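You operate a simulated robot arm through the tools that you are given. There is no shell and no other tool. Be economical: measure what you need, move in short steps, check, and stop when the job is done.

Carry out the task below with a simulated robot arm. There is one attempt and no reset: what you move stays moved.

JOB
Switch the heater switch on. Fetch the tin and set it on top of the black tape. Switch the red switch on the blue-top blower on. Put one of the long sockets from the toolbox on top of the silver bowl. Put the weight on the top of the workbench away on the weight row on the blue cabinet. Put the oil bottle from the top of the workbench on top of the blue coupling there. Put the 30 small blue bottle from the top of the workbench on the ledge of the blue-top blower and the 20 small blue bottle on the grey tray on the steel table. The order is free. Set down upright: long socket, weight, oil bottle, small blue bottle.

The check looks at the end state, three seconds after you hand in, the way a careful person would. Anything else that was tipped, shoved, dropped, spilled or broken makes it a failure.

ROBOT AND FRAMES
A 7-joint arm with a two-finger parallel gripper on a trunk, on a base that drives. Base frame: it is fixed to the floor where the robot stands at the start and does not move with it; the origin is under the middle of the robot, x ahead of it, y to its left, z up. Units: mm, rad, N and s.
With the tool pointing down near the work surface it reaches from about 360 to 780 mm from the robot's upright axis, wherever it stands. Its first joint turns from -2.496 to 2.496 rad. Places, roughly: black tape [2250, 3250, 1000]; coupling [-1000, 3000, 1000]; grey tray on the steel table (25x16 cm) [2320, 1880, 880]; heater switch [700, 0, 500]; ledge of the blue-top blower (15x23 cm) [-1180, 1540, 520]; long socket [-1250, 250, 500]; oil bottle [-1250, 3250, 1000]; red switch on the blue-top blower [-900, 1400, 400]; silver bowl [-750, 4250, 1000]; small blue bottle [-750, 4000, 1000]; tin [1500, 1000, 750]; weight [-1250, 3250, 1000]; weight row on the blue cabinet (40x23 cm) [-1700, -1020, 500]. Payload 3 kg.
The tool frame sits at the grasp point between the pads (the TCP): z along the fingers, y along the line on which they close. The tips reach 30 mm beyond it. Largest opening 110 mm; finger width 20, thickness 10; the body of the gripper, 48 by 112 mm, starts 55 mm behind the TCP.
Orientation is told as [roll, pitch, yaw] about the base's x, y, z axes, in that order, counted from this pose: with the fingers straight down and closing along the base's y, the tool's x points along the base's -x, its y along +y and its z along -z.

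CONTROLS
- The arm moves only by the tool send_rows. Its argument "moves" is a list that holds one entry, the list of rows, each a list of 7 numbers: the shift along the base's x, y, z in mm, then the turn, a rotation vector about the base's x, y, z in rad, then the finger opening in mm, from 0 to 110. In form: [[[tx, ty, tz, rx, ry, rz, hand], ...]]. A call has 1 to 20 rows; each row shifts and turns the commanded pose from where the row before left it. Rows are played at 5 a second. More than 50 mm and 0.15 rad between two rows, or a gripper value outside its range, and nothing of the call is played. Where a pose cannot be reached the arm comes as near as it can. A force on the tool above 40 N (or 10 N above the force at the start of the call, whichever is more), or a blocked arm, ends the call early, and 0.2 s more pass. Each finger travels about 153 mm/s and halts on what it meets, pressing with about 22 N; the grip force reading is that of the motor and also rises with nothing between the fingers. The clock runs only during rows and for 0.2 s after the last one: add rows that do not move to give the fingers time. The reply holds the time, the measured pose of the TCP, the force on the tool along the base axes, the opening and the grip force, in the units named above and with some noise, with the torque about the TCP (base axes, N m) and any sound that the robot's microphone picked up.
- Cameras (640 x 400 px; columns grow to the right, rows downward): "scene" is now at [-337.1, 415.8, 838.8]; the picture's right is [0.00, -0.85, 0.53], its down [-0.36, 0.49, 0.79] and it looks along [-0.93, -0.19, -0.31] (base axes); focal length 214 px, centre (320, 200). "wrist" rides on the gripper at [72, 17, -103] in the tool frame; the picture's right is [-0.23, 0.97, 0.00], its down [-0.76, -0.18, -0.62] and it looks along [-0.61, -0.14, 0.78] (tool axes); focal length 222 px, centre (320, 200). There is no depth. A picture from a camera that has moved, and an enlarged one, comes with that camera's place and axes in the base frame and with its lens. The place of the scene camera against the robot may be out by one fixed shift of up to 12 mm in any direction.
- snapshot(camera): a new picture of that camera. The clock stands still meanwhile.
- raise_lower(by): slides the trunk up (or, below 0, down) by that many mm; the arm and the scene camera ride with it, the base frame stays. It gives what a move gives, with no picture.
- drive_base(legs): drives the robot by 1 to 6 legs, each [ahead, turn to the left] in mm and rad, along the robot's own axes; the way and the turn of a leg run together, so that a leg with both is an arc; at most 1500 mm and 3.142 rad a leg. The arm and the cameras ride along, it lands a little off, and it stops where it bumps. It gives what a move gives.
- head_to(pan, tilt): turns the head with the scene camera to pan (to the left, within 1.396 rad either way) and tilt (down, from -0.506 to 1.204), counted from straight ahead of the robot. It gives what a move gives.
- close_up(camera, box): a new picture of the part [left, top, right, bottom] of that camera's present view, enlarged. The clock stands still meanwhile.
- hand_in(): hands the job in; it is judged then, once.

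Work in short steps. Places have to be worked out from the pictures, the camera data and where the tool is seen: move nearer, look again, correct. Check each grasp and each placing, and mend what went wrong. You have 207 turns and 192 pictures in all, those below and enlarged ones among them. Open the gripper and draw the arm clear of the work before you hand the job in, unless the task says otherwise; then end with one line.

The tools are called after "Request:" by a JSON object that holds its "name" and its "arguments". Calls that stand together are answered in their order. send_rows: Moves the arm, as the interface text tells. Its arguments: {"type":"object","properties":{"moves":{"type":"array","items":{"type":"array","items":{"type":"array","items":{"type":"number"}}}}},"required":["moves"]} The other tools are called the same way: raise_lower (by) slides the trunk up or down; drive_base (legs) drives the base; head_to (pan, tilt) turns the head that bears the scene camera; snapshot (camera) takes a picture; close_up (camera, box) takes an enlarged picture of a part of a camera's view; hand_in () hands the job in.

At the start:

```text
t: 0.0
position: [-351.6, 452.3, 761.9]
tcp_rot: [0.002, 0.0, 0.001]
force: [-0.5, 0.4, 0.4]
ft_torque: [-0.01, 0.0, 0.03]
grip_width: 110.0
finger_force: 0.1
trunk travel left (down, up): [-125.0, 365.0]
robot x, y, heading: [2.3, 14.7, -0.001]
head pan, tilt: [-0.559, 1.201]
```

scene: 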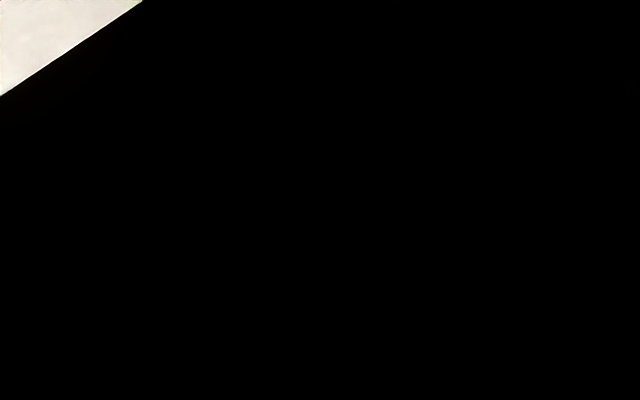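
wrist: 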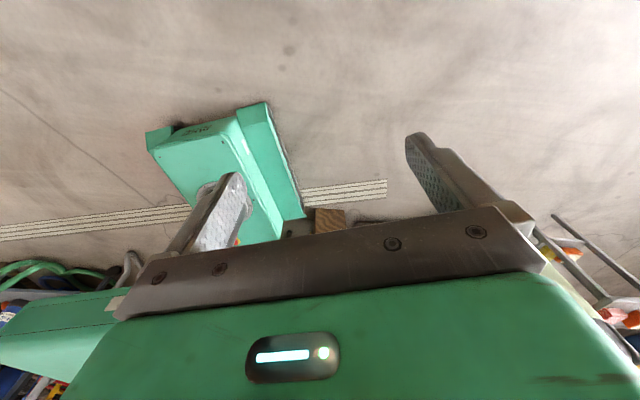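

The scene view is blocked, so I turn the head to look straight ahead with a mild tilt.

Request:
{"name": "head_to", "arguments": {"pan": 0, "tilt": 0.5}}

Request:
{"name": "snapshot", "arguments": {"camera": "scene"}}

```text
t: 1.1
position: [-350.4, 452.6, 763.7]
tcp_rot: [0.0, -0.001, 0.002]
force: [-0.2, -0.3, 0.5]
ft_torque: [-0.02, -0.01, 0.03]
grip_width: 110.1
finger_force: 0.0
trunk travel left (down, up): [-125.0, 365.0]
robot x, y, heading: [2.6, 14.4, 0.002]
head pan, tilt: [0.0, 0.499]
```

```text
189 pictures are left
camera scene: at [-283.5, 445.5, 795.7], right [0.0, -1.0, 0.0], down [-0.88, 0.0, 0.48], along [-0.48, 0.0, -0.88], focal length 214 px, centre (320, 200)
```

scene: 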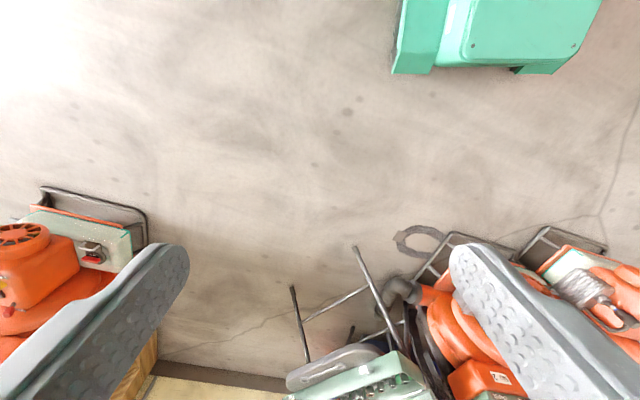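

The scene camera appears to sit right by the gripper, with both fingers in view. I'll raise the arm a little and look again to learn whether the camera rides on it.

Request:
{"name": "send_rows", "arguments": {"moves": [[[0, 0, 40, 0, 0, 0, 110], [0, 0, 40, 0, 0, 0, 110]]]}}

Request:
{"name": "head_to", "arguments": {"pan": 0, "tilt": -0.5}}

Request:
{"name": "snapshot", "arguments": {"camera": "scene"}}

Request:
{"name": "snapshot", "arguments": {"camera": "wrist"}}

```text
t: 1.7
position: [-353.0, 452.7, 843.3]
tcp_rot: [0.001, -0.001, 0.004]
force: [0.2, 0.2, -1.1]
ft_torque: [0.0, -0.01, -0.02]
grip_width: 110.0
finger_force: 0.2
trunk travel left (down, up): [-125.0, 365.0]
robot x, y, heading: [5.8, 13.3, 0.001]
head pan, tilt: [0.0, 0.499]
```

```text
t: 2.9
position: [-353.0, 454.4, 841.9]
tcp_rot: [-0.001, 0.0, 0.002]
force: [0.8, -0.1, -0.4]
ft_torque: [0.02, -0.01, 0.01]
grip_width: 110.0
finger_force: 0.1
trunk travel left (down, up): [-125.0, 365.0]
robot x, y, heading: [0.3, 16.9, 0.0]
head pan, tilt: [0.0, -0.499]
```

```text
188 pictures are left
camera scene: at [-197.8, 446.7, 899.3], right [0.0, -1.0, 0.0], down [-0.88, 0.0, -0.48], along [0.48, 0.0, -0.88], focal length 214 px, centre (320, 200)
```

scene: 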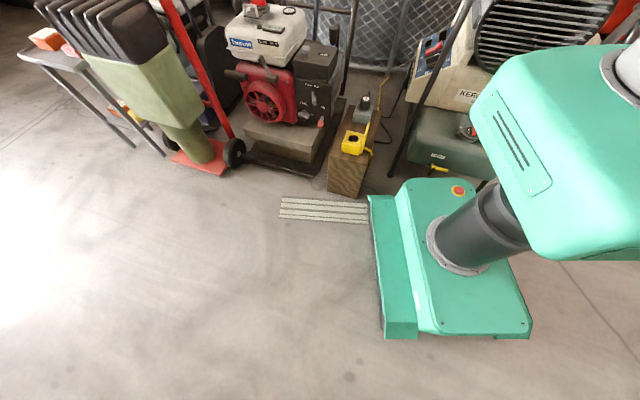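

```text
187 pictures are left
camera wrist: at [-424.0, 470.1, 946.1], right [0.23, 0.97, 0.0], down [0.76, -0.18, 0.62], along [0.61, -0.14, -0.78], focal length 222 px, centre (320, 200)
```

wrist: 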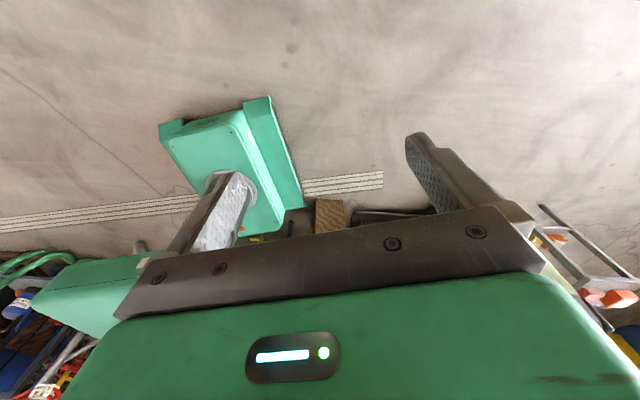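

The scene camera rides with the hand, and its "ahead" is along the fingers. I swing the arm round to the front at safe height to view the heater.

Request:
{"name": "send_rows", "arguments": {"moves": [[[44, 13, 0, 0, 0, 0, 110], [44, 13, 0, 0, 0, 0, 110], [44, 13, 0, 0, 0, 0, 110], [44, 13, 0, 0, 0, 0, 110], [44, 13, 0, 0, 0, 0, 110], [44, 13, 0, 0, 0, 0, 110], [44, 13, 0, 0, 0, 0, 110], [44, 13, 0, 0, 0, 0, 110], [43, -16, 0, 0, 0, 0, 110], [43, -16, 0, 0, 0, 0, 110], [43, -16, 0, 0, 0, 0, 110], [43, -16, 0, 0, 0, 0, 110], [43, -16, 0, 0, 0, 0, 110], [43, -16, 0, 0, 0, 0, 110], [43, -16, 0, 0, 0, 0, 110], [17, -43, 0, 0, 0, 0, 110], [17, -43, 0, 0, 0, 0, 110], [17, -43, 0, 0, 0, 0, 110], [17, -43, 0, 0, 0, 0, 110], [17, -43, 0, 0, 0, 0, 110]]]}}

Request:
{"name": "snapshot", "arguments": {"camera": "scene"}}

```text
t: 7.1
position: [386.8, 229.1, 841.8]
tcp_rot: [0.0, -0.001, 0.004]
force: [-0.1, -0.3, 0.0]
ft_torque: [0.01, 0.0, 0.02]
grip_width: 110.0
finger_force: 0.1
trunk travel left (down, up): [-125.0, 365.0]
robot x, y, heading: [1.9, 12.0, -0.002]
head pan, tilt: [0.0, -0.499]
```

```text
186 pictures are left
camera scene: at [541.2, 222.4, 899.7], right [0.0, -1.0, 0.0], down [-0.88, 0.0, -0.48], along [0.48, 0.0, -0.88], focal length 214 px, centre (320, 200)
```

scene: 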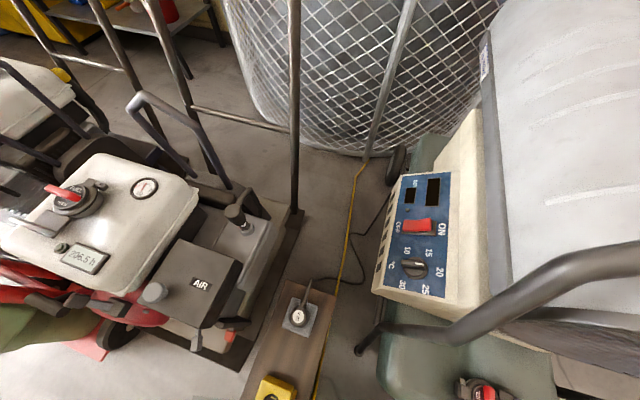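

The heater's red rocker is visible at about (417,226), OFF on the left and ON on the right. I zoom in.

Request:
{"name": "close_up", "arguments": {"camera": "scene", "box": [360, 160, 480, 310]}}

```text
2.67 times, centred on (420, 235) of scene
camera zoom: at [541.2, 222.4, 899.7], right [0.0, -1.0, 0.0], down [-0.88, 0.0, -0.48], along [0.48, 0.0, -0.88], focal length 572 px, centre (53, 107)
```

zoom: 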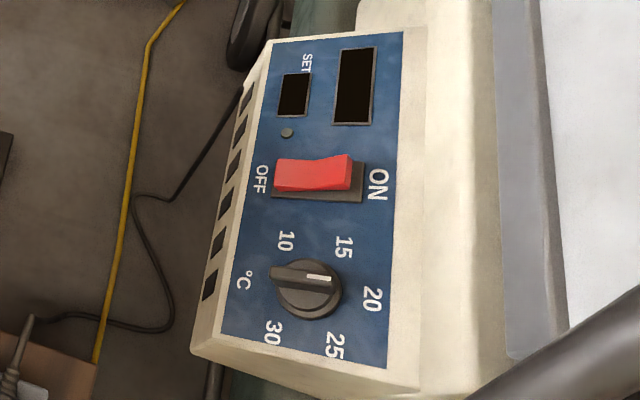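

First estimate from the ray is (698, 30, 500) if z is about 500. I move for a second viewpoint to triangulate.

Request:
{"name": "send_rows", "arguments": {"moves": [[[20, -45, -10, 0, 0, 0, 110], [20, -45, -10, 0, 0, 0, 110], [20, -45, -20, 0, 0, 0, 60], [10, -45, -20, 0, 0, 0, 0]]]}}

Request:
{"name": "close_up", "arguments": {"camera": "scene", "box": [160, 100, 480, 300]}}

Request:
{"name": "snapshot", "arguments": {"camera": "wrist"}}

```text
refused: row 1 steps farther than a row can; nothing moved
```

```text
2.00 times, centred on (320, 200) of scene
camera zoom: at [541.2, 222.4, 899.7], right [0.0, -1.0, 0.0], down [-0.88, 0.0, -0.48], along [0.48, 0.0, -0.88], focal length 429 px, centre (320, 200)
```

zoom: 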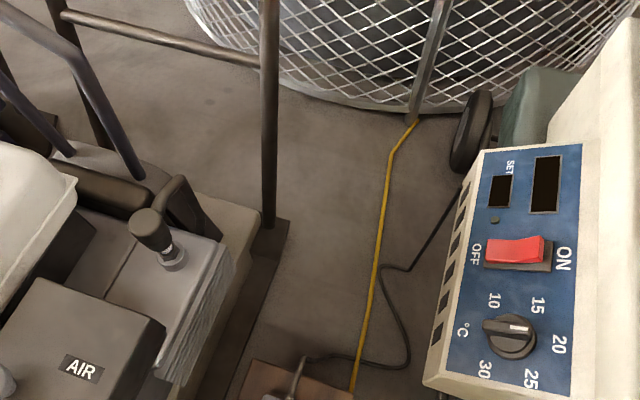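

```text
183 pictures are left
camera wrist: at [314.8, 245.6, 946.4], right [0.22, 0.97, 0.0], down [0.76, -0.17, 0.62], along [0.61, -0.14, -0.78], focal length 222 px, centre (320, 200)
```

wrist: 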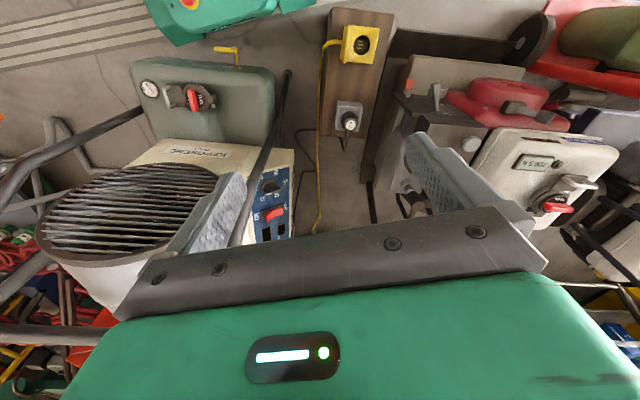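

Triangulating both cameras gives the switch at about (701, 26, 490). The panel slopes up toward -y, so I roll the tool about 0.6 rad to press along its normal, close the fingers and come nearer.

Request:
{"name": "send_rows", "arguments": {"moves": [[[40, -10, -20, -0.1, 0, 0, 80], [40, -10, -20, -0.1, 0, 0, 50], [40, -10, -20, -0.1, 0, 0, 20], [40, -10, -20, -0.1, 0, 0, 0], [40, -10, -20, -0.1, 0, 0, 0], [40, -10, -20, -0.1, 0, 0, 0]]]}}

Request:
{"name": "snapshot", "arguments": {"camera": "scene"}}

Request:
{"name": "snapshot", "arguments": {"camera": "wrist"}}

```text
t: 8.5
position: [626.7, 172.6, 720.5]
tcp_rot: [-0.6, -0.002, 0.004]
force: [-0.2, -0.1, -0.3]
ft_torque: [0.03, -0.03, 0.04]
grip_width: 0.0
finger_force: 22.2
trunk travel left (down, up): [-125.0, 365.0]
robot x, y, heading: [5.7, 13.9, 0.001]
head pan, tilt: [0.0, -0.499]
```

```text
182 pictures are left
camera scene: at [781.5, 201.4, 767.5], right [0.0, -0.82, 0.57], down [-0.88, -0.27, -0.4], along [0.48, -0.5, -0.72], focal length 214 px, centre (320, 200)
```

scene: 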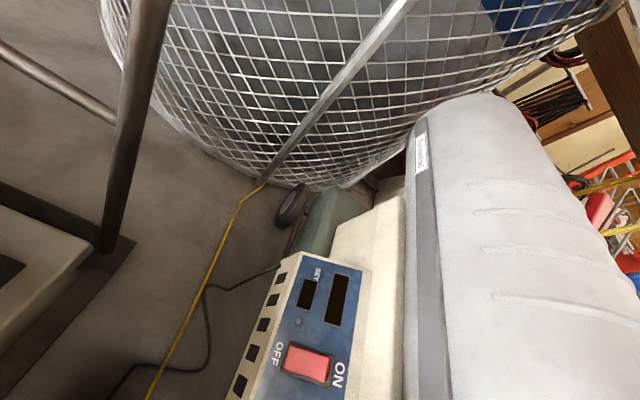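

```text
181 pictures are left
camera wrist: at [555.1, 244.5, 797.6], right [0.23, 0.8, -0.55], down [0.76, 0.21, 0.62], along [0.61, -0.56, -0.56], focal length 222 px, centre (320, 200)
```

wrist: 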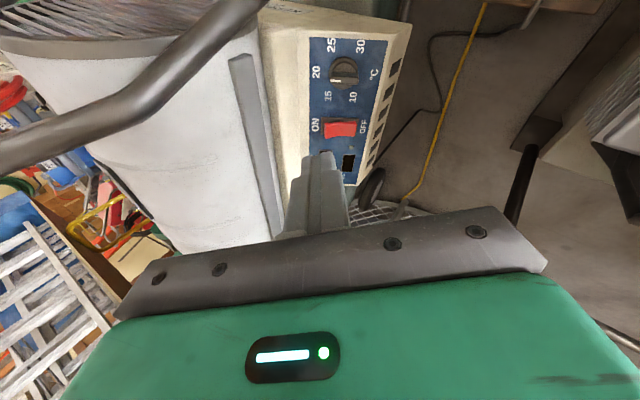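

Four rays now agree on the switch at about (724, 0, 446). I step nearer along a safe line and look again.

Request:
{"name": "send_rows", "arguments": {"moves": [[[34, -10, -30, 0, 0, 0, 0], [34, -10, -30, 0, 0, 0, 0], [30, -20, -30, 0, 0, 0, 0]]]}}

Request:
{"name": "snapshot", "arguments": {"camera": "scene"}}

Request:
{"name": "snapshot", "arguments": {"camera": "wrist"}}

```text
t: 9.3
position: [726.6, 131.6, 633.2]
tcp_rot: [-0.602, 0.002, 0.001]
force: [-0.7, 0.0, 0.6]
ft_torque: [0.04, 0.0, 0.03]
grip_width: 0.0
finger_force: 21.8
trunk travel left (down, up): [-125.0, 365.0]
robot x, y, heading: [2.7, 16.0, -0.0]
head pan, tilt: [0.0, -0.499]
```

```text
180 pictures are left
camera scene: at [880.0, 160.6, 678.5], right [0.0, -0.82, 0.57], down [-0.88, -0.27, -0.39], along [0.48, -0.5, -0.72], focal length 214 px, centre (320, 200)
```

scene: 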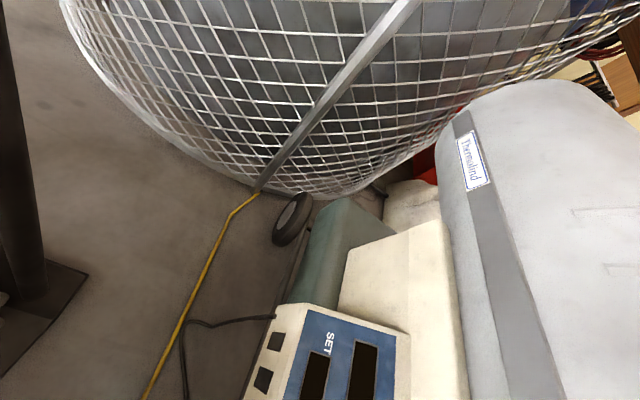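

```text
179 pictures are left
camera wrist: at [653.6, 203.9, 709.0], right [0.23, 0.8, -0.55], down [0.76, 0.21, 0.61], along [0.61, -0.56, -0.57], focal length 222 px, centre (320, 200)
```

wrist: 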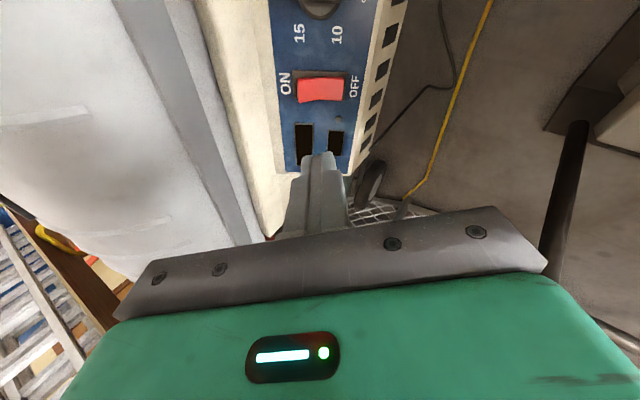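

The panel slopes about 42°, with the ON half toward -y and up, at around (721, -11, 458). I approach to about 50 mm short of it and look.

Request:
{"name": "send_rows", "arguments": {"moves": [[[-2, -30, -37, -0.04, 0, 0, 0], [-2, -30, -37, -0.04, 0, 0, 0], [-2, -30, -30, -0.04, 0, 0, 0]]]}}

Request:
{"name": "snapshot", "arguments": {"camera": "wrist"}}

Request:
{"name": "head_to", "arguments": {"pan": 0, "tilt": 0.4}}

Request:
{"name": "snapshot", "arguments": {"camera": "scene"}}

```text
t: 10.1
position: [719.8, 40.2, 529.2]
tcp_rot: [-0.722, 0.003, 0.001]
force: [0.4, 0.2, -0.2]
ft_torque: [-0.04, 0.01, 0.01]
grip_width: 0.1
finger_force: 21.8
trunk travel left (down, up): [-125.0, 365.0]
robot x, y, heading: [4.8, 14.5, -0.003]
head pan, tilt: [0.0, -0.499]
```

```text
178 pictures are left
camera wrist: at [646.9, 121.3, 595.8], right [0.22, 0.73, -0.64], down [0.76, 0.28, 0.58], along [0.61, -0.62, -0.49], focal length 222 px, centre (320, 200)
```

wrist: 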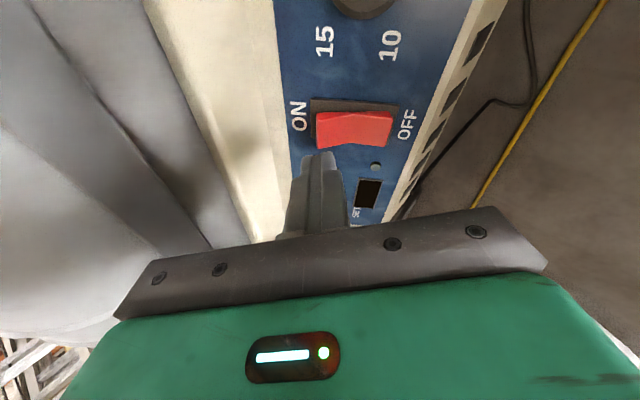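

```text
t: 11.3
position: [719.9, 41.3, 530.0]
tcp_rot: [-0.721, 0.002, 0.001]
force: [0.7, 0.2, -0.5]
ft_torque: [-0.01, 0.01, -0.02]
grip_width: 0.0
finger_force: 21.7
trunk travel left (down, up): [-125.0, 365.0]
robot x, y, heading: [7.5, 14.0, 0.001]
head pan, tilt: [0.0, 0.4]
```

```text
177 pictures are left
camera scene: at [796.4, 58.6, 550.7], right [0.0, -0.75, 0.66], down [-0.92, 0.25, 0.29], along [-0.39, -0.61, -0.69], focal length 214 px, centre (320, 200)
```

scene: 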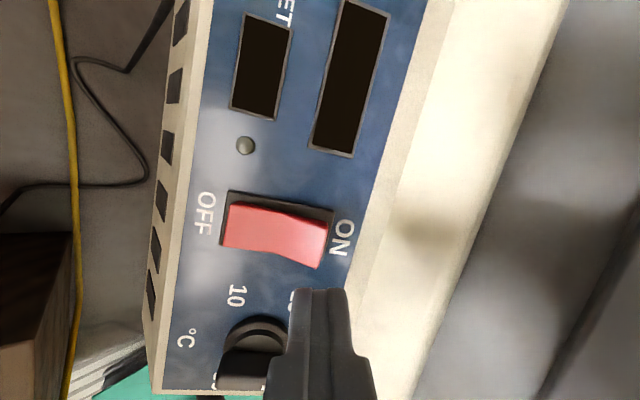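

Both views place the ON half at (720, -8, 463), nearly on the tool's axis. I press along the axis.

Request:
{"name": "send_rows", "arguments": {"moves": [[[0, -20, -23, 0, 0, 0, 0], [0, -14, -15, 0, 0, 0, 0], [0, -4, -4, 0, 0, 0, 0], [0, -3, -3.5, 0, 0, 0, 0], [0, -3, -3.5, 0, 0, 0, 0]]]}}

Request:
{"name": "snapshot", "arguments": {"camera": "scene"}}

```text
t: 12.0
position: [719.7, 12.4, 494.5]
tcp_rot: [-0.723, -0.002, 0.007]
force: [-15.7, 6.9, 26.3]
ft_torque: [-0.13, 0.69, -0.26]
grip_width: 0.0
finger_force: 22.4
trunk travel left (down, up): [-125.0, 365.0]
robot x, y, heading: [5.6, 13.7, 0.0]
head pan, tilt: [0.0, 0.4]
stopped in row 3: the force on the tool passed its limit at 53 N (the readings are from after the stop); the commanded pose is now the measured one
```

```text
176 pictures are left
camera scene: at [796.7, 29.8, 516.7], right [0.0, -0.75, 0.66], down [-0.92, 0.25, 0.29], along [-0.38, -0.61, -0.69], focal length 214 px, centre (320, 200)
```

scene: 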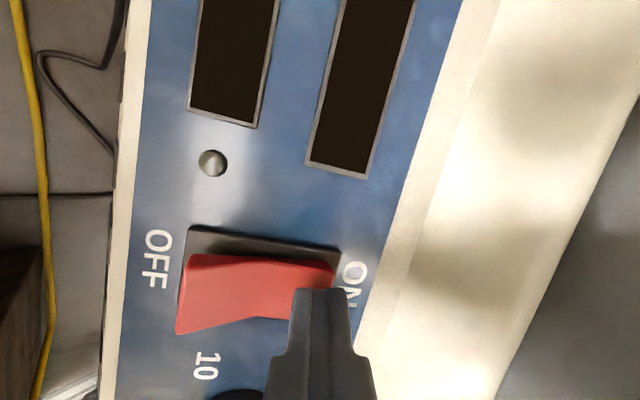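

The rocker has tilted toward ON. I back off and check it.

Request:
{"name": "send_rows", "arguments": {"moves": [[[0, 25, 29, 0, 0, 0, 0], [0, 25, 29, 0, 0, 0, 0]]]}}

Request:
{"name": "close_up", "arguments": {"camera": "scene", "box": [160, 100, 480, 300]}}

```text
t: 12.6
position: [719.3, 59.3, 548.5]
tcp_rot: [-0.72, 0.002, 0.006]
force: [0.0, -0.2, -0.3]
ft_torque: [0.0, 0.03, -0.01]
grip_width: 0.0
finger_force: 22.0
trunk travel left (down, up): [-125.0, 365.0]
robot x, y, heading: [2.6, 15.5, 0.001]
head pan, tilt: [0.0, 0.4]
```

```text
2.00 times, centred on (320, 200) of scene
camera zoom: at [796.7, 78.0, 571.4], right [0.01, -0.75, 0.66], down [-0.92, 0.25, 0.29], along [-0.39, -0.61, -0.69], focal length 429 px, centre (320, 200)
```

zoom: 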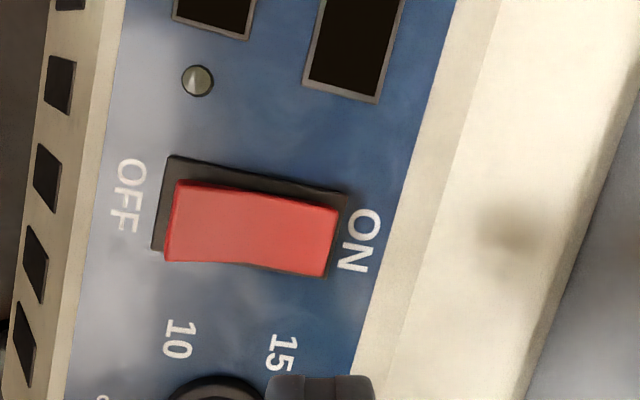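

It sprang back: the ON end stands proud again. I press once more, 5 mm further in x and nearer the ON end, in slow small steps.

Request:
{"name": "send_rows", "arguments": {"moves": [[[5, -25, -28, 0, 0, 0, 0], [0, -18, -20, 0, 0, 0, 0], [0, -3, -3.4, 0, 0, 0, 0], [0, -2, -2.2, 0, 0, 0, 0], [0, -2, -2.2, 0, 0, 0, 0], [0, -2, -2.2, 0, 0, 0, 0], [0, -2, -2.2, 0, 0, 0, 0], [0, -2, -2.2, 0, 0, 0, 0], [0, -2, -2.2, 0, 0, 0, 0], [0, -2, -2.2, 0, 0, 0, 0]]]}}

Request:
{"name": "snapshot", "arguments": {"camera": "scene"}}

```text
t: 14.2
position: [725.3, 11.8, 494.9]
tcp_rot: [-0.721, -0.003, 0.011]
force: [-12.8, 4.4, 19.0]
ft_torque: [-0.06, 0.54, -0.23]
grip_width: 0.0
finger_force: 22.1
trunk travel left (down, up): [-125.0, 365.0]
robot x, y, heading: [7.7, 14.8, 0.007]
head pan, tilt: [0.0, 0.4]
stopped in row 7: the force on the tool passed its limit at 44 N (the readings are from after the stop); the commanded pose is now the measured one
```

```text
174 pictures are left
camera scene: at [802.9, 29.4, 516.5], right [0.0, -0.75, 0.66], down [-0.93, 0.25, 0.29], along [-0.38, -0.61, -0.69], focal length 214 px, centre (320, 200)
```

scene: 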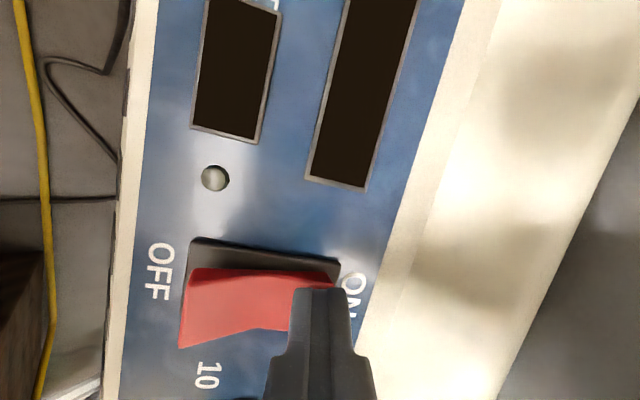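

The rocker tilts while pressed, and my tip is centred on it. I press deeper from here in 1 mm steps and hold.

Request:
{"name": "send_rows", "arguments": {"moves": [[[0, -0.6, -0.7, 0, 0, 0, 0], [0, -0.6, -0.7, 0, 0, 0, 0], [0, -0.6, -0.7, 0, 0, 0, 0], [0, -0.6, -0.7, 0, 0, 0, 0], [0, -0.6, -0.7, 0, 0, 0, 0], [0, -0.6, -0.7, 0, 0, 0, 0], [0, -0.6, -0.7, 0, 0, 0, 0], [0, -0.6, -0.7, 0, 0, 0, 0]]]}}

```text
t: 14.9
position: [726.7, 10.6, 493.6]
tcp_rot: [-0.722, -0.005, 0.011]
force: [-14.8, 6.6, 19.6]
ft_torque: [-0.07, 0.56, -0.28]
grip_width: 0.0
finger_force: 22.0
trunk travel left (down, up): [-125.0, 365.0]
robot x, y, heading: [2.5, 13.4, 0.0]
head pan, tilt: [0.0, 0.4]
stopped in row 3: the force on the tool passed its limit at 42 N (the readings are from after the stop); the commanded pose is now the measured one
```

The panel's text positions give a normal of (0.06, 0.57, 0.82), and the panel is yawed about -0.18 rad. So I back off, align the tool to that and take a look before pressing nearer the ON end.

Request:
{"name": "send_rows", "arguments": {"moves": [[[0, 14, 20, 0, 0, 0, 0], [-3, 0, 0, 0.06, 0, -0.09, 0], [-3, 0, 0, 0.06, 0, -0.09, 0], [0, 0, 0, 0, 0, 0, 0]]]}}

Request:
{"name": "snapshot", "arguments": {"camera": "scene"}}

Request:
{"name": "snapshot", "arguments": {"camera": "wrist"}}

```text
t: 15.9
position: [721.7, 24.1, 512.2]
tcp_rot: [-0.599, 0.007, -0.17]
force: [0.2, -0.3, 0.4]
ft_torque: [-0.02, 0.03, -0.02]
grip_width: 0.0
finger_force: 21.9
trunk travel left (down, up): [-125.0, 365.0]
robot x, y, heading: [5.1, 11.8, 0.002]
head pan, tilt: [0.0, 0.4]
```

```text
173 pictures are left
camera scene: at [801.4, 26.1, 536.3], right [-0.14, -0.81, 0.56], down [-0.87, 0.37, 0.33], along [-0.47, -0.45, -0.76], focal length 214 px, centre (320, 200)
```

scene: 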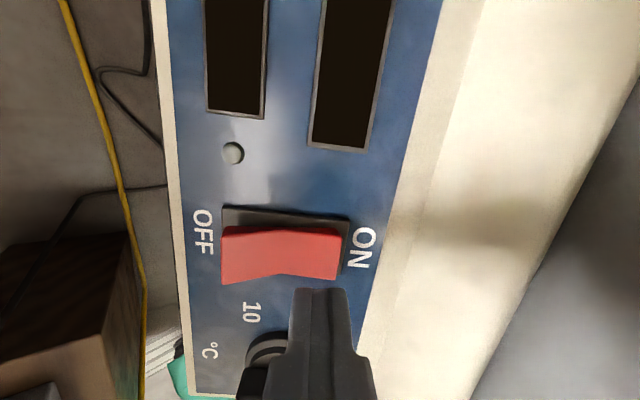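

```text
172 pictures are left
camera wrist: at [663.1, 107.9, 588.5], right [0.36, 0.75, -0.55], down [0.79, 0.07, 0.61], along [0.5, -0.65, -0.57], focal length 222 px, centre (320, 200)
```

wrist: 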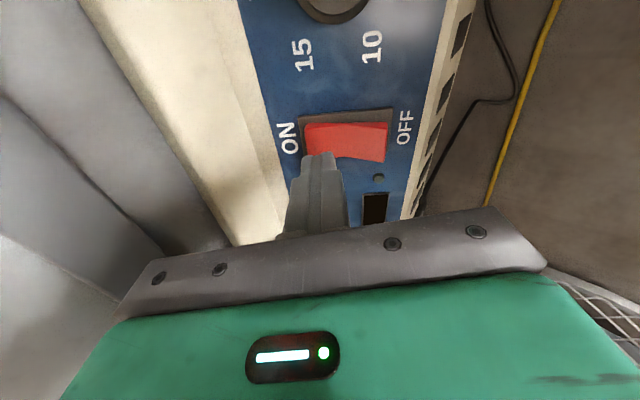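

The rocker now stays with its OFF end raised, so the heater is ON. I back away, return the tool to vertical over the robot's front-left and raise the trunk for an overview.

Request:
{"name": "send_rows", "arguments": {"moves": [[[0, 25, 35, 0, 0, 0, 0], [0, 25, 40, 0, 0, 0, 0], [-20, 20, 40, 0.1, 0, 0.06, 0], [-30, 20, 30, 0.1, 0, 0.06, 0], [-30, 20, 30, 0.1, 0, 0.06, 0], [-30, 20, 30, 0.1, 0, 0, 0], [-30, 20, 30, 0.1, 0, 0, 0], [-30, 20, 30, 0.1, 0, 0, 0]]]}}

Request:
{"name": "raise_lower", "arguments": {"by": 360}}

Request:
{"name": "head_to", "arguments": {"pan": 1.2, "tilt": -0.3}}

Request:
{"name": "snapshot", "arguments": {"camera": "scene"}}

```text
t: 17.7
position: [550.8, 195.5, 777.5]
tcp_rot: [0.002, 0.022, 0.025]
force: [-1.4, -0.5, -0.7]
ft_torque: [-0.01, 0.04, -0.02]
grip_width: 0.1
finger_force: 21.6
trunk travel left (down, up): [-125.0, 365.0]
robot x, y, heading: [1.9, 14.0, -0.002]
head pan, tilt: [0.0, 0.4]
```

```text
t: 21.2
position: [550.2, 193.4, 1138.7]
tcp_rot: [-0.003, 0.021, 0.024]
force: [-0.4, 0.2, 0.1]
ft_torque: [0.04, 0.0, 0.04]
grip_width: 0.0
finger_force: 22.5
trunk travel left (down, up): [-485.0, 5.0]
robot x, y, heading: [1.8, 16.0, -0.001]
head pan, tilt: [0.0, 0.4]
```

```text
t: 22.6
position: [551.3, 194.8, 1138.3]
tcp_rot: [-0.001, 0.021, 0.026]
force: [-0.2, 0.4, -1.0]
ft_torque: [-0.02, -0.01, -0.01]
grip_width: 0.0
finger_force: 22.4
trunk travel left (down, up): [-485.0, 5.0]
robot x, y, heading: [4.5, 14.5, 0.0]
head pan, tilt: [1.201, -0.3]
```

```text
171 pictures are left
camera scene: at [691.0, 264.1, 1230.8], right [-0.01, -0.36, -0.93], down [-0.96, 0.25, -0.09], along [0.27, 0.9, -0.35], focal length 214 px, centre (320, 200)
```

scene: 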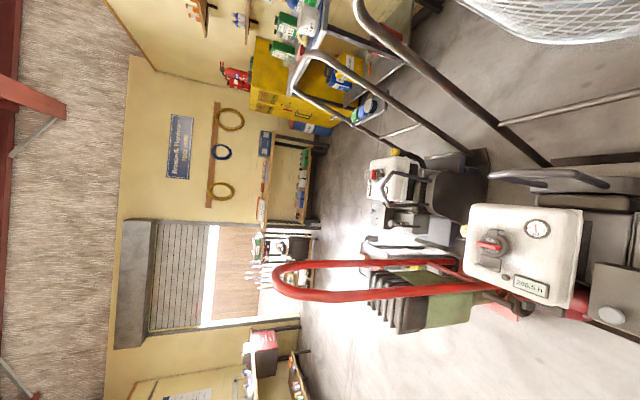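

The view is sideways. I pitch the tool to horizontal so the head camera becomes a normal upright survey camera.

Request:
{"name": "send_rows", "arguments": {"moves": [[[0, -10, 0, 0, -0.145, 0, 0], [0, -10, 0, 0, -0.145, 0, 0], [0, -10, 0, 0, -0.145, 0, 0], [0, -10, 0, 0, -0.145, 0, 0], [0, -10, 0, 0, -0.145, 0, 0], [0, -10, 0, 0, -0.145, 0, 0], [0, -10, 0, 0, -0.145, 0, 0], [0, -10, 0, 0, -0.145, 0, 0], [0, -10, 0, 0, -0.145, 0, 0], [0, -10, 0, 0, -0.145, 0, 0], [0, -10, 0, 0, -0.12, 0, 0]]]}}

Request:
{"name": "head_to", "arguments": {"pan": 1.0, "tilt": 0.3}}

Request:
{"name": "snapshot", "arguments": {"camera": "scene"}}

```text
t: 25.0
position: [662.2, 58.1, 1215.4]
tcp_rot: [-0.095, -1.391, 0.131]
force: [0.0, -0.3, 0.4]
ft_torque: [0.0, -0.02, -0.04]
grip_width: 0.0
finger_force: 22.2
out of reach, approached as far as the arm can: row 7, 8, 9, 10, 11
trunk travel left (down, up): [-485.0, 5.0]
robot x, y, heading: [4.7, 7.5, 0.002]
head pan, tilt: [1.201, -0.3]
```

```text
t: 26.0
position: [662.1, 58.3, 1214.2]
tcp_rot: [-0.089, -1.388, 0.123]
force: [0.7, 0.0, -0.4]
ft_torque: [-0.02, -0.01, -0.01]
grip_width: 0.0
finger_force: 21.7
trunk travel left (down, up): [-485.0, 5.0]
robot x, y, heading: [6.8, 17.9, 0.0]
head pan, tilt: [1.0, 0.3]
```

```text
170 pictures are left
camera scene: at [599.5, 129.4, 1301.5], right [0.85, -0.51, -0.14], down [-0.32, -0.27, -0.91], along [0.43, 0.81, -0.4], focal length 214 px, centre (320, 200)
```

scene: 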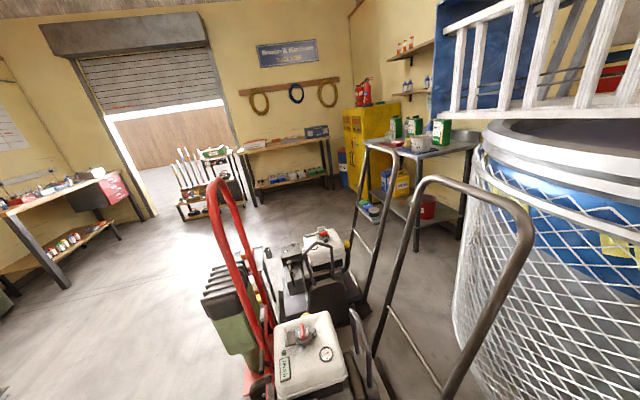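

This is a good overview: the steel table, wooden tape shelf and workbench are all recognisable. I zoom where the tin should project, and look at the rest of the room to the right.

Request:
{"name": "close_up", "arguments": {"camera": "scene", "box": [240, 120, 480, 270]}}

Request:
{"name": "close_up", "arguments": {"camera": "scene", "box": [140, 120, 380, 270]}}

```text
2.67 times, centred on (360, 195) of scene
camera zoom: at [599.5, 129.4, 1301.5], right [0.85, -0.51, -0.14], down [-0.32, -0.27, -0.91], along [0.43, 0.81, -0.4], focal length 572 px, centre (213, 213)
```

zoom: 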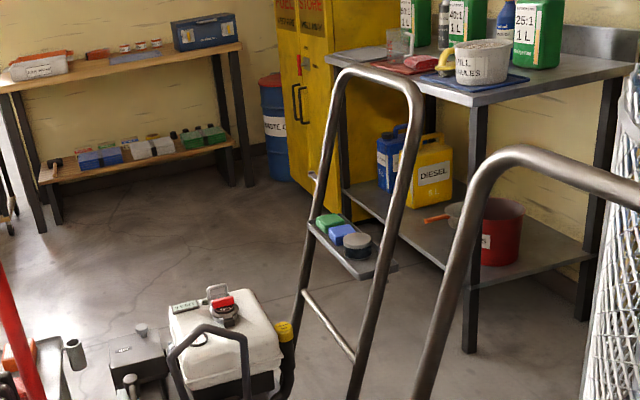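

```text
2.67 times, centred on (260, 195) of scene
camera zoom: at [599.5, 129.4, 1301.5], right [0.85, -0.51, -0.14], down [-0.32, -0.27, -0.91], along [0.43, 0.81, -0.4], focal length 572 px, centre (480, 213)
```

zoom: 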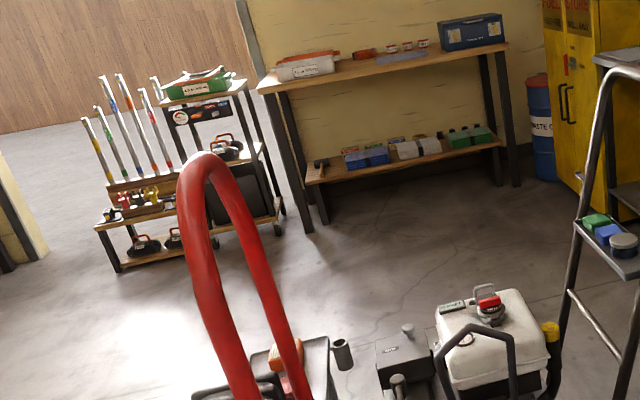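

The tin sits on the step ladder's tray at around (1310, 886, 750). I plan to go round the engines: up x≈0 to y≈1900, then along +x. I drive the first part and look.

Request:
{"name": "drive_base", "arguments": {"legs": [[0, 1.571], [1500, 0], [400, 0], [0, -1.571]]}}

Request:
{"name": "head_to", "arguments": {"pan": -0.3, "tilt": 0.4}}

Request:
{"name": "snapshot", "arguments": {"camera": "scene"}}

```text
t: 28.2
position: [538.6, 370.7, 1215.8]
tcp_rot: [-0.098, -1.392, 0.65]
force: [-0.6, -0.1, 0.8]
ft_torque: [0.01, -0.02, -0.07]
grip_width: 0.0
finger_force: 22.3
trunk travel left (down, up): [-485.0, 5.0]
robot x, y, heading: [-19.5, 16.8, 0.398]
head pan, tilt: [1.0, 0.3]
stopped in leg 1: the robot was blocked; the commanded pose is now the measured one
```

```text
t: 29.7
position: [539.9, 367.4, 1215.1]
tcp_rot: [-0.092, -1.392, 0.641]
force: [-0.6, -0.7, -0.4]
ft_torque: [0.0, 0.0, -0.02]
grip_width: 0.0
finger_force: 22.0
trunk travel left (down, up): [-485.0, 5.0]
robot x, y, heading: [-13.2, 14.2, 0.396]
head pan, tilt: [-0.3, 0.4]
```

```text
167 pictures are left
camera scene: at [533.0, 324.1, 1289.3], right [0.25, -0.97, 0.07], down [-0.51, -0.19, -0.84], along [0.83, 0.18, -0.54], focal length 214 px, centre (320, 200)
```

scene: 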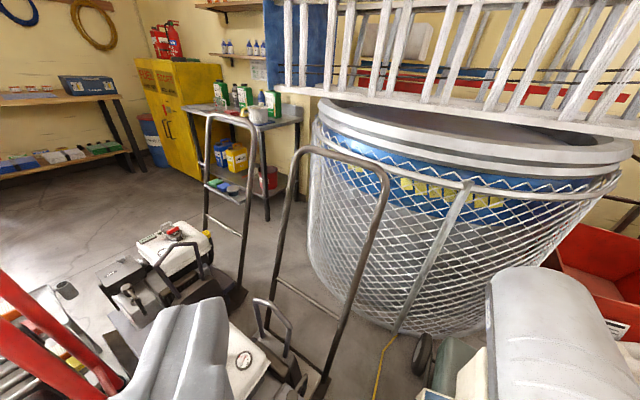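

The turn was blocked at 0.4 rad. I look left and down to find what was touched.

Request:
{"name": "snapshot", "arguments": {"camera": "wrist"}}

Request:
{"name": "head_to", "arguments": {"pan": 1.0, "tilt": 0.9}}

Request:
{"name": "snapshot", "arguments": {"camera": "scene"}}

```text
166 pictures are left
camera wrist: at [433.1, 321.4, 1163.0], right [-0.48, 0.85, 0.21], down [-0.32, -0.39, 0.86], along [0.82, 0.34, 0.46], focal length 222 px, centre (320, 200)
```

wrist: 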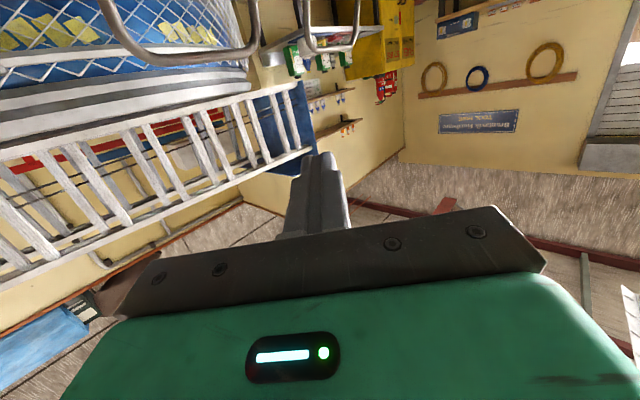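

```text
t: 31.1
position: [539.5, 368.3, 1215.5]
tcp_rot: [-0.091, -1.391, 0.642]
force: [0.0, 0.5, -0.2]
ft_torque: [-0.01, -0.01, 0.02]
grip_width: 0.1
finger_force: 21.7
trunk travel left (down, up): [-485.0, 5.0]
robot x, y, heading: [-15.9, 16.9, 0.403]
head pan, tilt: [1.0, 0.901]
```

```text
165 pictures are left
camera scene: at [438.9, 372.8, 1254.1], right [0.99, -0.03, -0.14], down [-0.1, -0.85, -0.52], along [-0.1, 0.53, -0.84], focal length 214 px, centre (320, 200)
```

scene: 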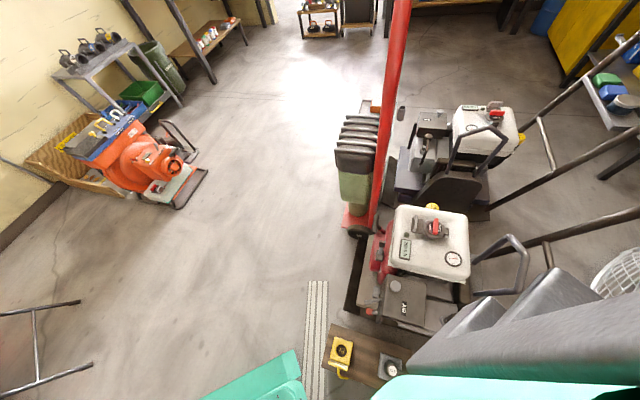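

The base seems clear of the wooden post on the left, so I check the front right side.

Request:
{"name": "head_to", "arguments": {"pan": -0.6, "tilt": 1.2}}

Request:
{"name": "snapshot", "arguments": {"camera": "scene"}}

```text
t: 32.8
position: [539.1, 367.9, 1217.0]
tcp_rot: [-0.092, -1.39, 0.643]
force: [0.2, 0.0, 0.2]
ft_torque: [0.01, 0.03, 0.04]
grip_width: 0.0
finger_force: 22.4
trunk travel left (down, up): [-485.0, 5.0]
robot x, y, heading: [-12.9, 12.0, 0.396]
head pan, tilt: [-0.6, 1.201]
```

```text
164 pictures are left
camera scene: at [490.3, 292.5, 1235.2], right [-0.04, -0.99, 0.11], down [-0.97, 0.01, -0.23], along [0.22, -0.12, -0.97], focal length 214 px, centre (320, 200)
```

scene: 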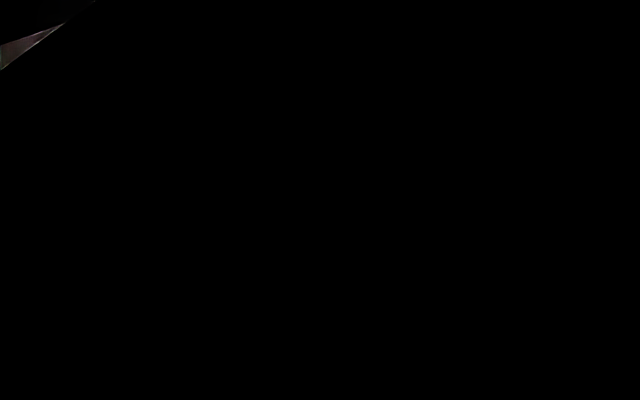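

That view is inside the gripper; I use a steeper pan with less tilt.

Request:
{"name": "head_to", "arguments": {"pan": -1.35, "tilt": 0.85}}

Request:
{"name": "snapshot", "arguments": {"camera": "scene"}}

```text
t: 33.9
position: [538.0, 367.5, 1215.9]
tcp_rot: [-0.094, -1.388, 0.643]
force: [-0.8, 0.8, -0.2]
ft_torque: [-0.02, -0.03, 0.01]
grip_width: 0.0
finger_force: 22.5
trunk travel left (down, up): [-485.0, 5.0]
robot x, y, heading: [-13.0, 14.0, 0.405]
head pan, tilt: [-1.349, 0.85]
```

```text
163 pictures are left
camera scene: at [492.9, 242.1, 1264.3], right [-0.7, -0.69, 0.18], down [-0.62, 0.47, -0.63], along [0.35, -0.55, -0.75], focal length 214 px, centre (320, 200)
```

scene: 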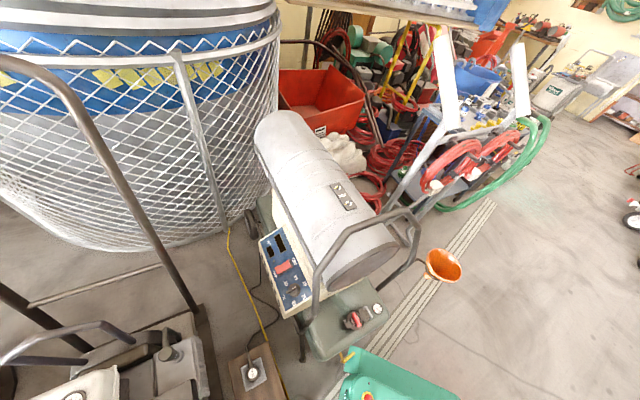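

The base's front-right corner touches the heater's tank foot. I turn back a little, reverse 250 mm, then turn left to face the free corridor.

Request:
{"name": "drive_base", "arguments": {"legs": [[0, -0.1], [-250, 0], [0, 1.14]]}}

Request:
{"name": "snapshot", "arguments": {"camera": "scene"}}

```text
t: 39.2
position: [-265.2, 600.8, 1215.6]
tcp_rot: [-0.098, -1.39, 1.673]
force: [-0.4, 0.2, 0.3]
ft_torque: [0.01, 0.01, -0.02]
grip_width: 0.0
finger_force: 21.9
trunk travel left (down, up): [-485.0, 5.0]
robot x, y, heading: [-202.7, -69.2, 1.411]
head pan, tilt: [-1.349, 0.85]
stopped in leg 3: the robot was blocked; the commanded pose is now the measured one
```

```text
162 pictures are left
camera scene: at [-184.9, 488.0, 1264.9], right [0.22, -0.96, 0.18], down [-0.72, -0.29, -0.63], along [0.66, 0.01, -0.75], focal length 214 px, centre (320, 200)
```

scene: 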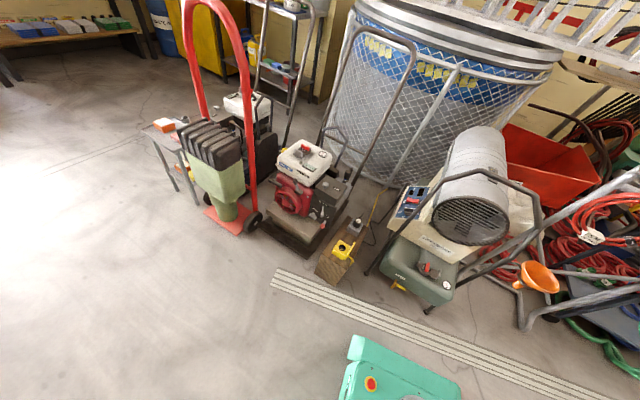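

The turn is nearly complete (1.41) and the way ahead looks free. I drive forward.

Request:
{"name": "drive_base", "arguments": {"legs": [[1400, 0], [550, 0]]}}

Request:
{"name": "head_to", "arguments": {"pan": -1.0, "tilt": 0.5}}

Request:
{"name": "snapshot", "arguments": {"camera": "scene"}}

```text
t: 48.8
position: [47.9, 2504.4, 1216.5]
tcp_rot: [-0.099, -1.39, 1.674]
force: [0.5, 0.0, -0.2]
ft_torque: [0.0, -0.02, -0.01]
grip_width: 0.0
finger_force: 22.5
trunk travel left (down, up): [-485.0, 5.0]
robot x, y, heading: [106.4, 1837.4, 1.404]
head pan, tilt: [-1.349, 0.85]
```

```text
t: 49.6
position: [47.8, 2504.7, 1216.5]
tcp_rot: [-0.097, -1.39, 1.672]
force: [0.1, -0.5, 0.0]
ft_torque: [-0.02, 0.02, 0.01]
grip_width: 0.0
finger_force: 21.6
trunk travel left (down, up): [-485.0, 5.0]
robot x, y, heading: [109.2, 1837.9, 1.406]
head pan, tilt: [-1.0, 0.499]
```

```text
161 pictures are left
camera scene: at [128.7, 2429.5, 1289.0], right [0.54, -0.83, 0.16], down [-0.39, -0.41, -0.82], along [0.75, 0.38, -0.54], focal length 214 px, centre (320, 200)
```

scene: 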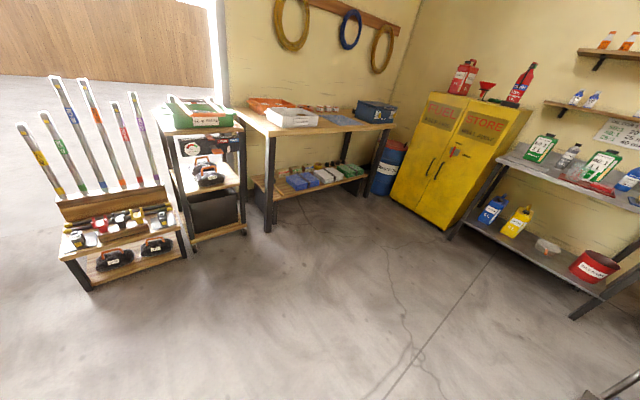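

Clear floor ahead to the right. I turn to face +x and drive to about (1400, 2000).

Request:
{"name": "drive_base", "arguments": {"legs": [[0, -1.28], [1300, 0], [0, -1.3]]}}

Request:
{"name": "head_to", "arguments": {"pan": 0, "tilt": 0.5}}

Request:
{"name": "snapshot", "arguments": {"camera": "scene"}}

```text
t: 62.7
position: [1802.2, 1485.1, 1216.4]
tcp_rot: [-0.099, -1.389, -0.902]
force: [0.2, 0.4, -0.4]
ft_torque: [0.01, 0.0, -0.02]
grip_width: 0.0
finger_force: 22.3
trunk travel left (down, up): [-485.0, 5.0]
robot x, y, heading: [1438.5, 2034.2, -1.162]
head pan, tilt: [-1.0, 0.499]
```

```text
t: 64.0
position: [1801.7, 1485.5, 1215.8]
tcp_rot: [-0.099, -1.39, -0.902]
force: [0.5, 0.1, -0.1]
ft_torque: [-0.03, -0.02, 0.01]
grip_width: 0.0
finger_force: 21.9
trunk travel left (down, up): [-485.0, 5.0]
robot x, y, heading: [1436.2, 2034.0, -1.163]
head pan, tilt: [0.0, 0.499]
```

```text
160 pictures are left
camera scene: at [1792.5, 1501.1, 1280.8], right [-0.84, -0.54, 0.02], down [-0.35, 0.52, -0.78], along [0.41, -0.66, -0.63], focal length 214 px, centre (320, 200)
```

scene: 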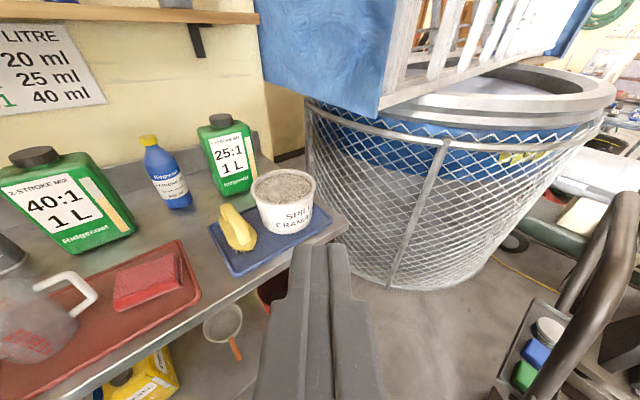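

The tin is on the ladder tray at about (1452, 1055, 750). I turn to face it and look again.

Request:
{"name": "drive_base", "arguments": {"legs": [[0, -0.42]]}}

Request:
{"name": "head_to", "arguments": {"pan": -0.4, "tilt": 0.5}}

Request:
{"name": "snapshot", "arguments": {"camera": "scene"}}

```text
t: 65.6
position: [1545.4, 1379.5, 1216.5]
tcp_rot: [-0.098, -1.39, -1.325]
force: [-0.3, 0.3, -0.6]
ft_torque: [0.0, -0.01, 0.0]
grip_width: 0.2
finger_force: 22.6
trunk travel left (down, up): [-485.0, 5.0]
robot x, y, heading: [1451.7, 2030.3, -1.585]
head pan, tilt: [0.0, 0.499]
```

```text
t: 66.5
position: [1545.3, 1381.4, 1218.4]
tcp_rot: [-0.097, -1.39, -1.325]
force: [-0.2, -0.2, 0.5]
ft_torque: [0.01, -0.02, -0.04]
grip_width: 0.3
finger_force: 22.2
trunk travel left (down, up): [-485.0, 5.0]
robot x, y, heading: [1458.4, 2032.0, -1.592]
head pan, tilt: [-0.4, 0.499]
```

```text
159 pictures are left
camera scene: at [1511.0, 1401.7, 1283.0], right [-0.97, 0.24, 0.09], down [0.08, 0.61, -0.79], along [-0.24, -0.75, -0.61], focal length 214 px, centre (320, 200)
```

scene: 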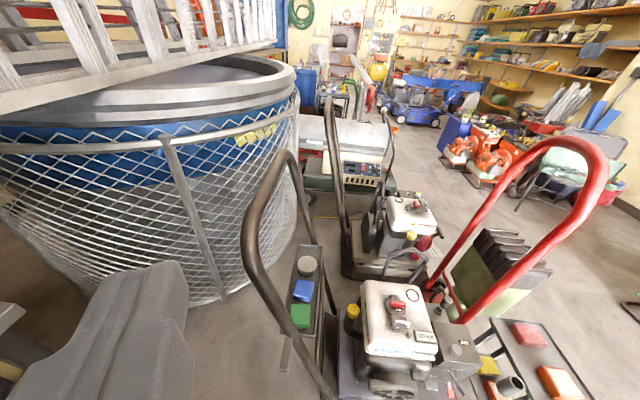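

The tin is on a tray between the leaning rails of engine 2's push handle, at about (1399, 987, 667). I fold the tool back to vertical, closing along x, before driving closer.

Request:
{"name": "send_rows", "arguments": {"moves": [[[-8, 17, -3, 0.135, 0.0338, 0, 0], [-8, 17, -3, 0.135, 0.0338, 0, 0], [-8, 17, -3, 0.135, 0.0338, 0, 0], [-8, 17, -3, 0.135, 0.0338, 0, 0], [-8, 17, -3, 0.135, 0.0338, 0, 30], [-8, 17, -3, 0.135, 0.0338, 0, 60], [-8, 17, -3, 0.135, 0.0338, 0, 90], [-8, 17, -3, 0.135, 0.0338, 0, 110], [-8, 17, -3, 0.135, 0.0338, 0, 110], [-8, 17, -3, 0.135, 0.0338, 0, 110], [0, 0, 0, 0.024, -0.097, 0, 110], [0, 0, 0, 0, 0, -0.13, 110], [0, 0, 0, 0, 0, -0.13, 110]]]}}

Request:
{"name": "drive_base", "arguments": {"legs": [[0, -0.15], [390, 0], [0, 0.17]]}}

Request:
{"name": "head_to", "arguments": {"pan": 0.0, "tilt": -0.3}}

Request:
{"name": "snapshot", "arguments": {"camera": "scene"}}

Request:
{"name": "snapshot", "arguments": {"camera": "wrist"}}

```text
t: 69.3
position: [1466.1, 1550.9, 1187.3]
tcp_rot: [0.005, 0.002, -1.587]
force: [-0.9, 0.3, 0.6]
ft_torque: [0.05, -0.01, 0.01]
grip_width: 109.8
finger_force: 0.1
trunk travel left (down, up): [-485.0, 5.0]
robot x, y, heading: [1456.0, 2030.5, -1.583]
head pan, tilt: [-0.4, 0.499]
```

```text
t: 73.1
position: [1412.8, 1161.2, 1188.2]
tcp_rot: [0.003, 0.001, -1.559]
force: [-0.5, -0.2, 0.3]
ft_torque: [-0.02, 0.02, 0.0]
grip_width: 110.0
finger_force: 0.1
trunk travel left (down, up): [-485.0, 5.0]
robot x, y, heading: [1378.4, 1642.2, -1.563]
head pan, tilt: [-0.4, 0.499]
```

```text
t: 74.2
position: [1412.1, 1160.7, 1188.0]
tcp_rot: [0.005, 0.002, -1.56]
force: [-0.5, 1.0, -0.2]
ft_torque: [-0.02, -0.01, 0.02]
grip_width: 109.9
finger_force: 0.0
trunk travel left (down, up): [-485.0, 5.0]
robot x, y, heading: [1383.8, 1638.9, -1.565]
head pan, tilt: [0.0, -0.3]
```

```text
158 pictures are left
camera scene: at [1417.3, 1018.2, 1232.5], right [-1.0, -0.01, 0.0], down [-0.01, 0.96, -0.29], along [0.01, -0.29, -0.96], focal length 214 px, centre (320, 200)
```

scene: 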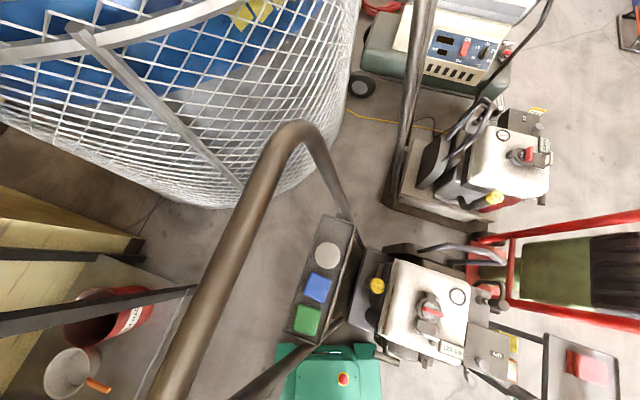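

```text
157 pictures are left
camera wrist: at [1428.3, 1233.0, 1291.5], right [0.98, -0.22, 0.0], down [-0.17, -0.76, 0.62], along [-0.13, -0.61, -0.78], focal length 222 px, centre (320, 200)
```

wrist: 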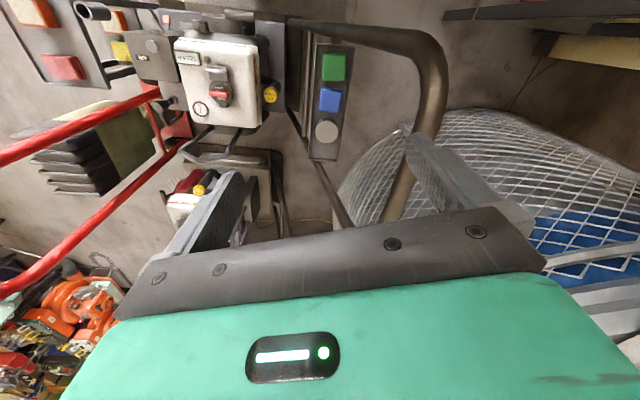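

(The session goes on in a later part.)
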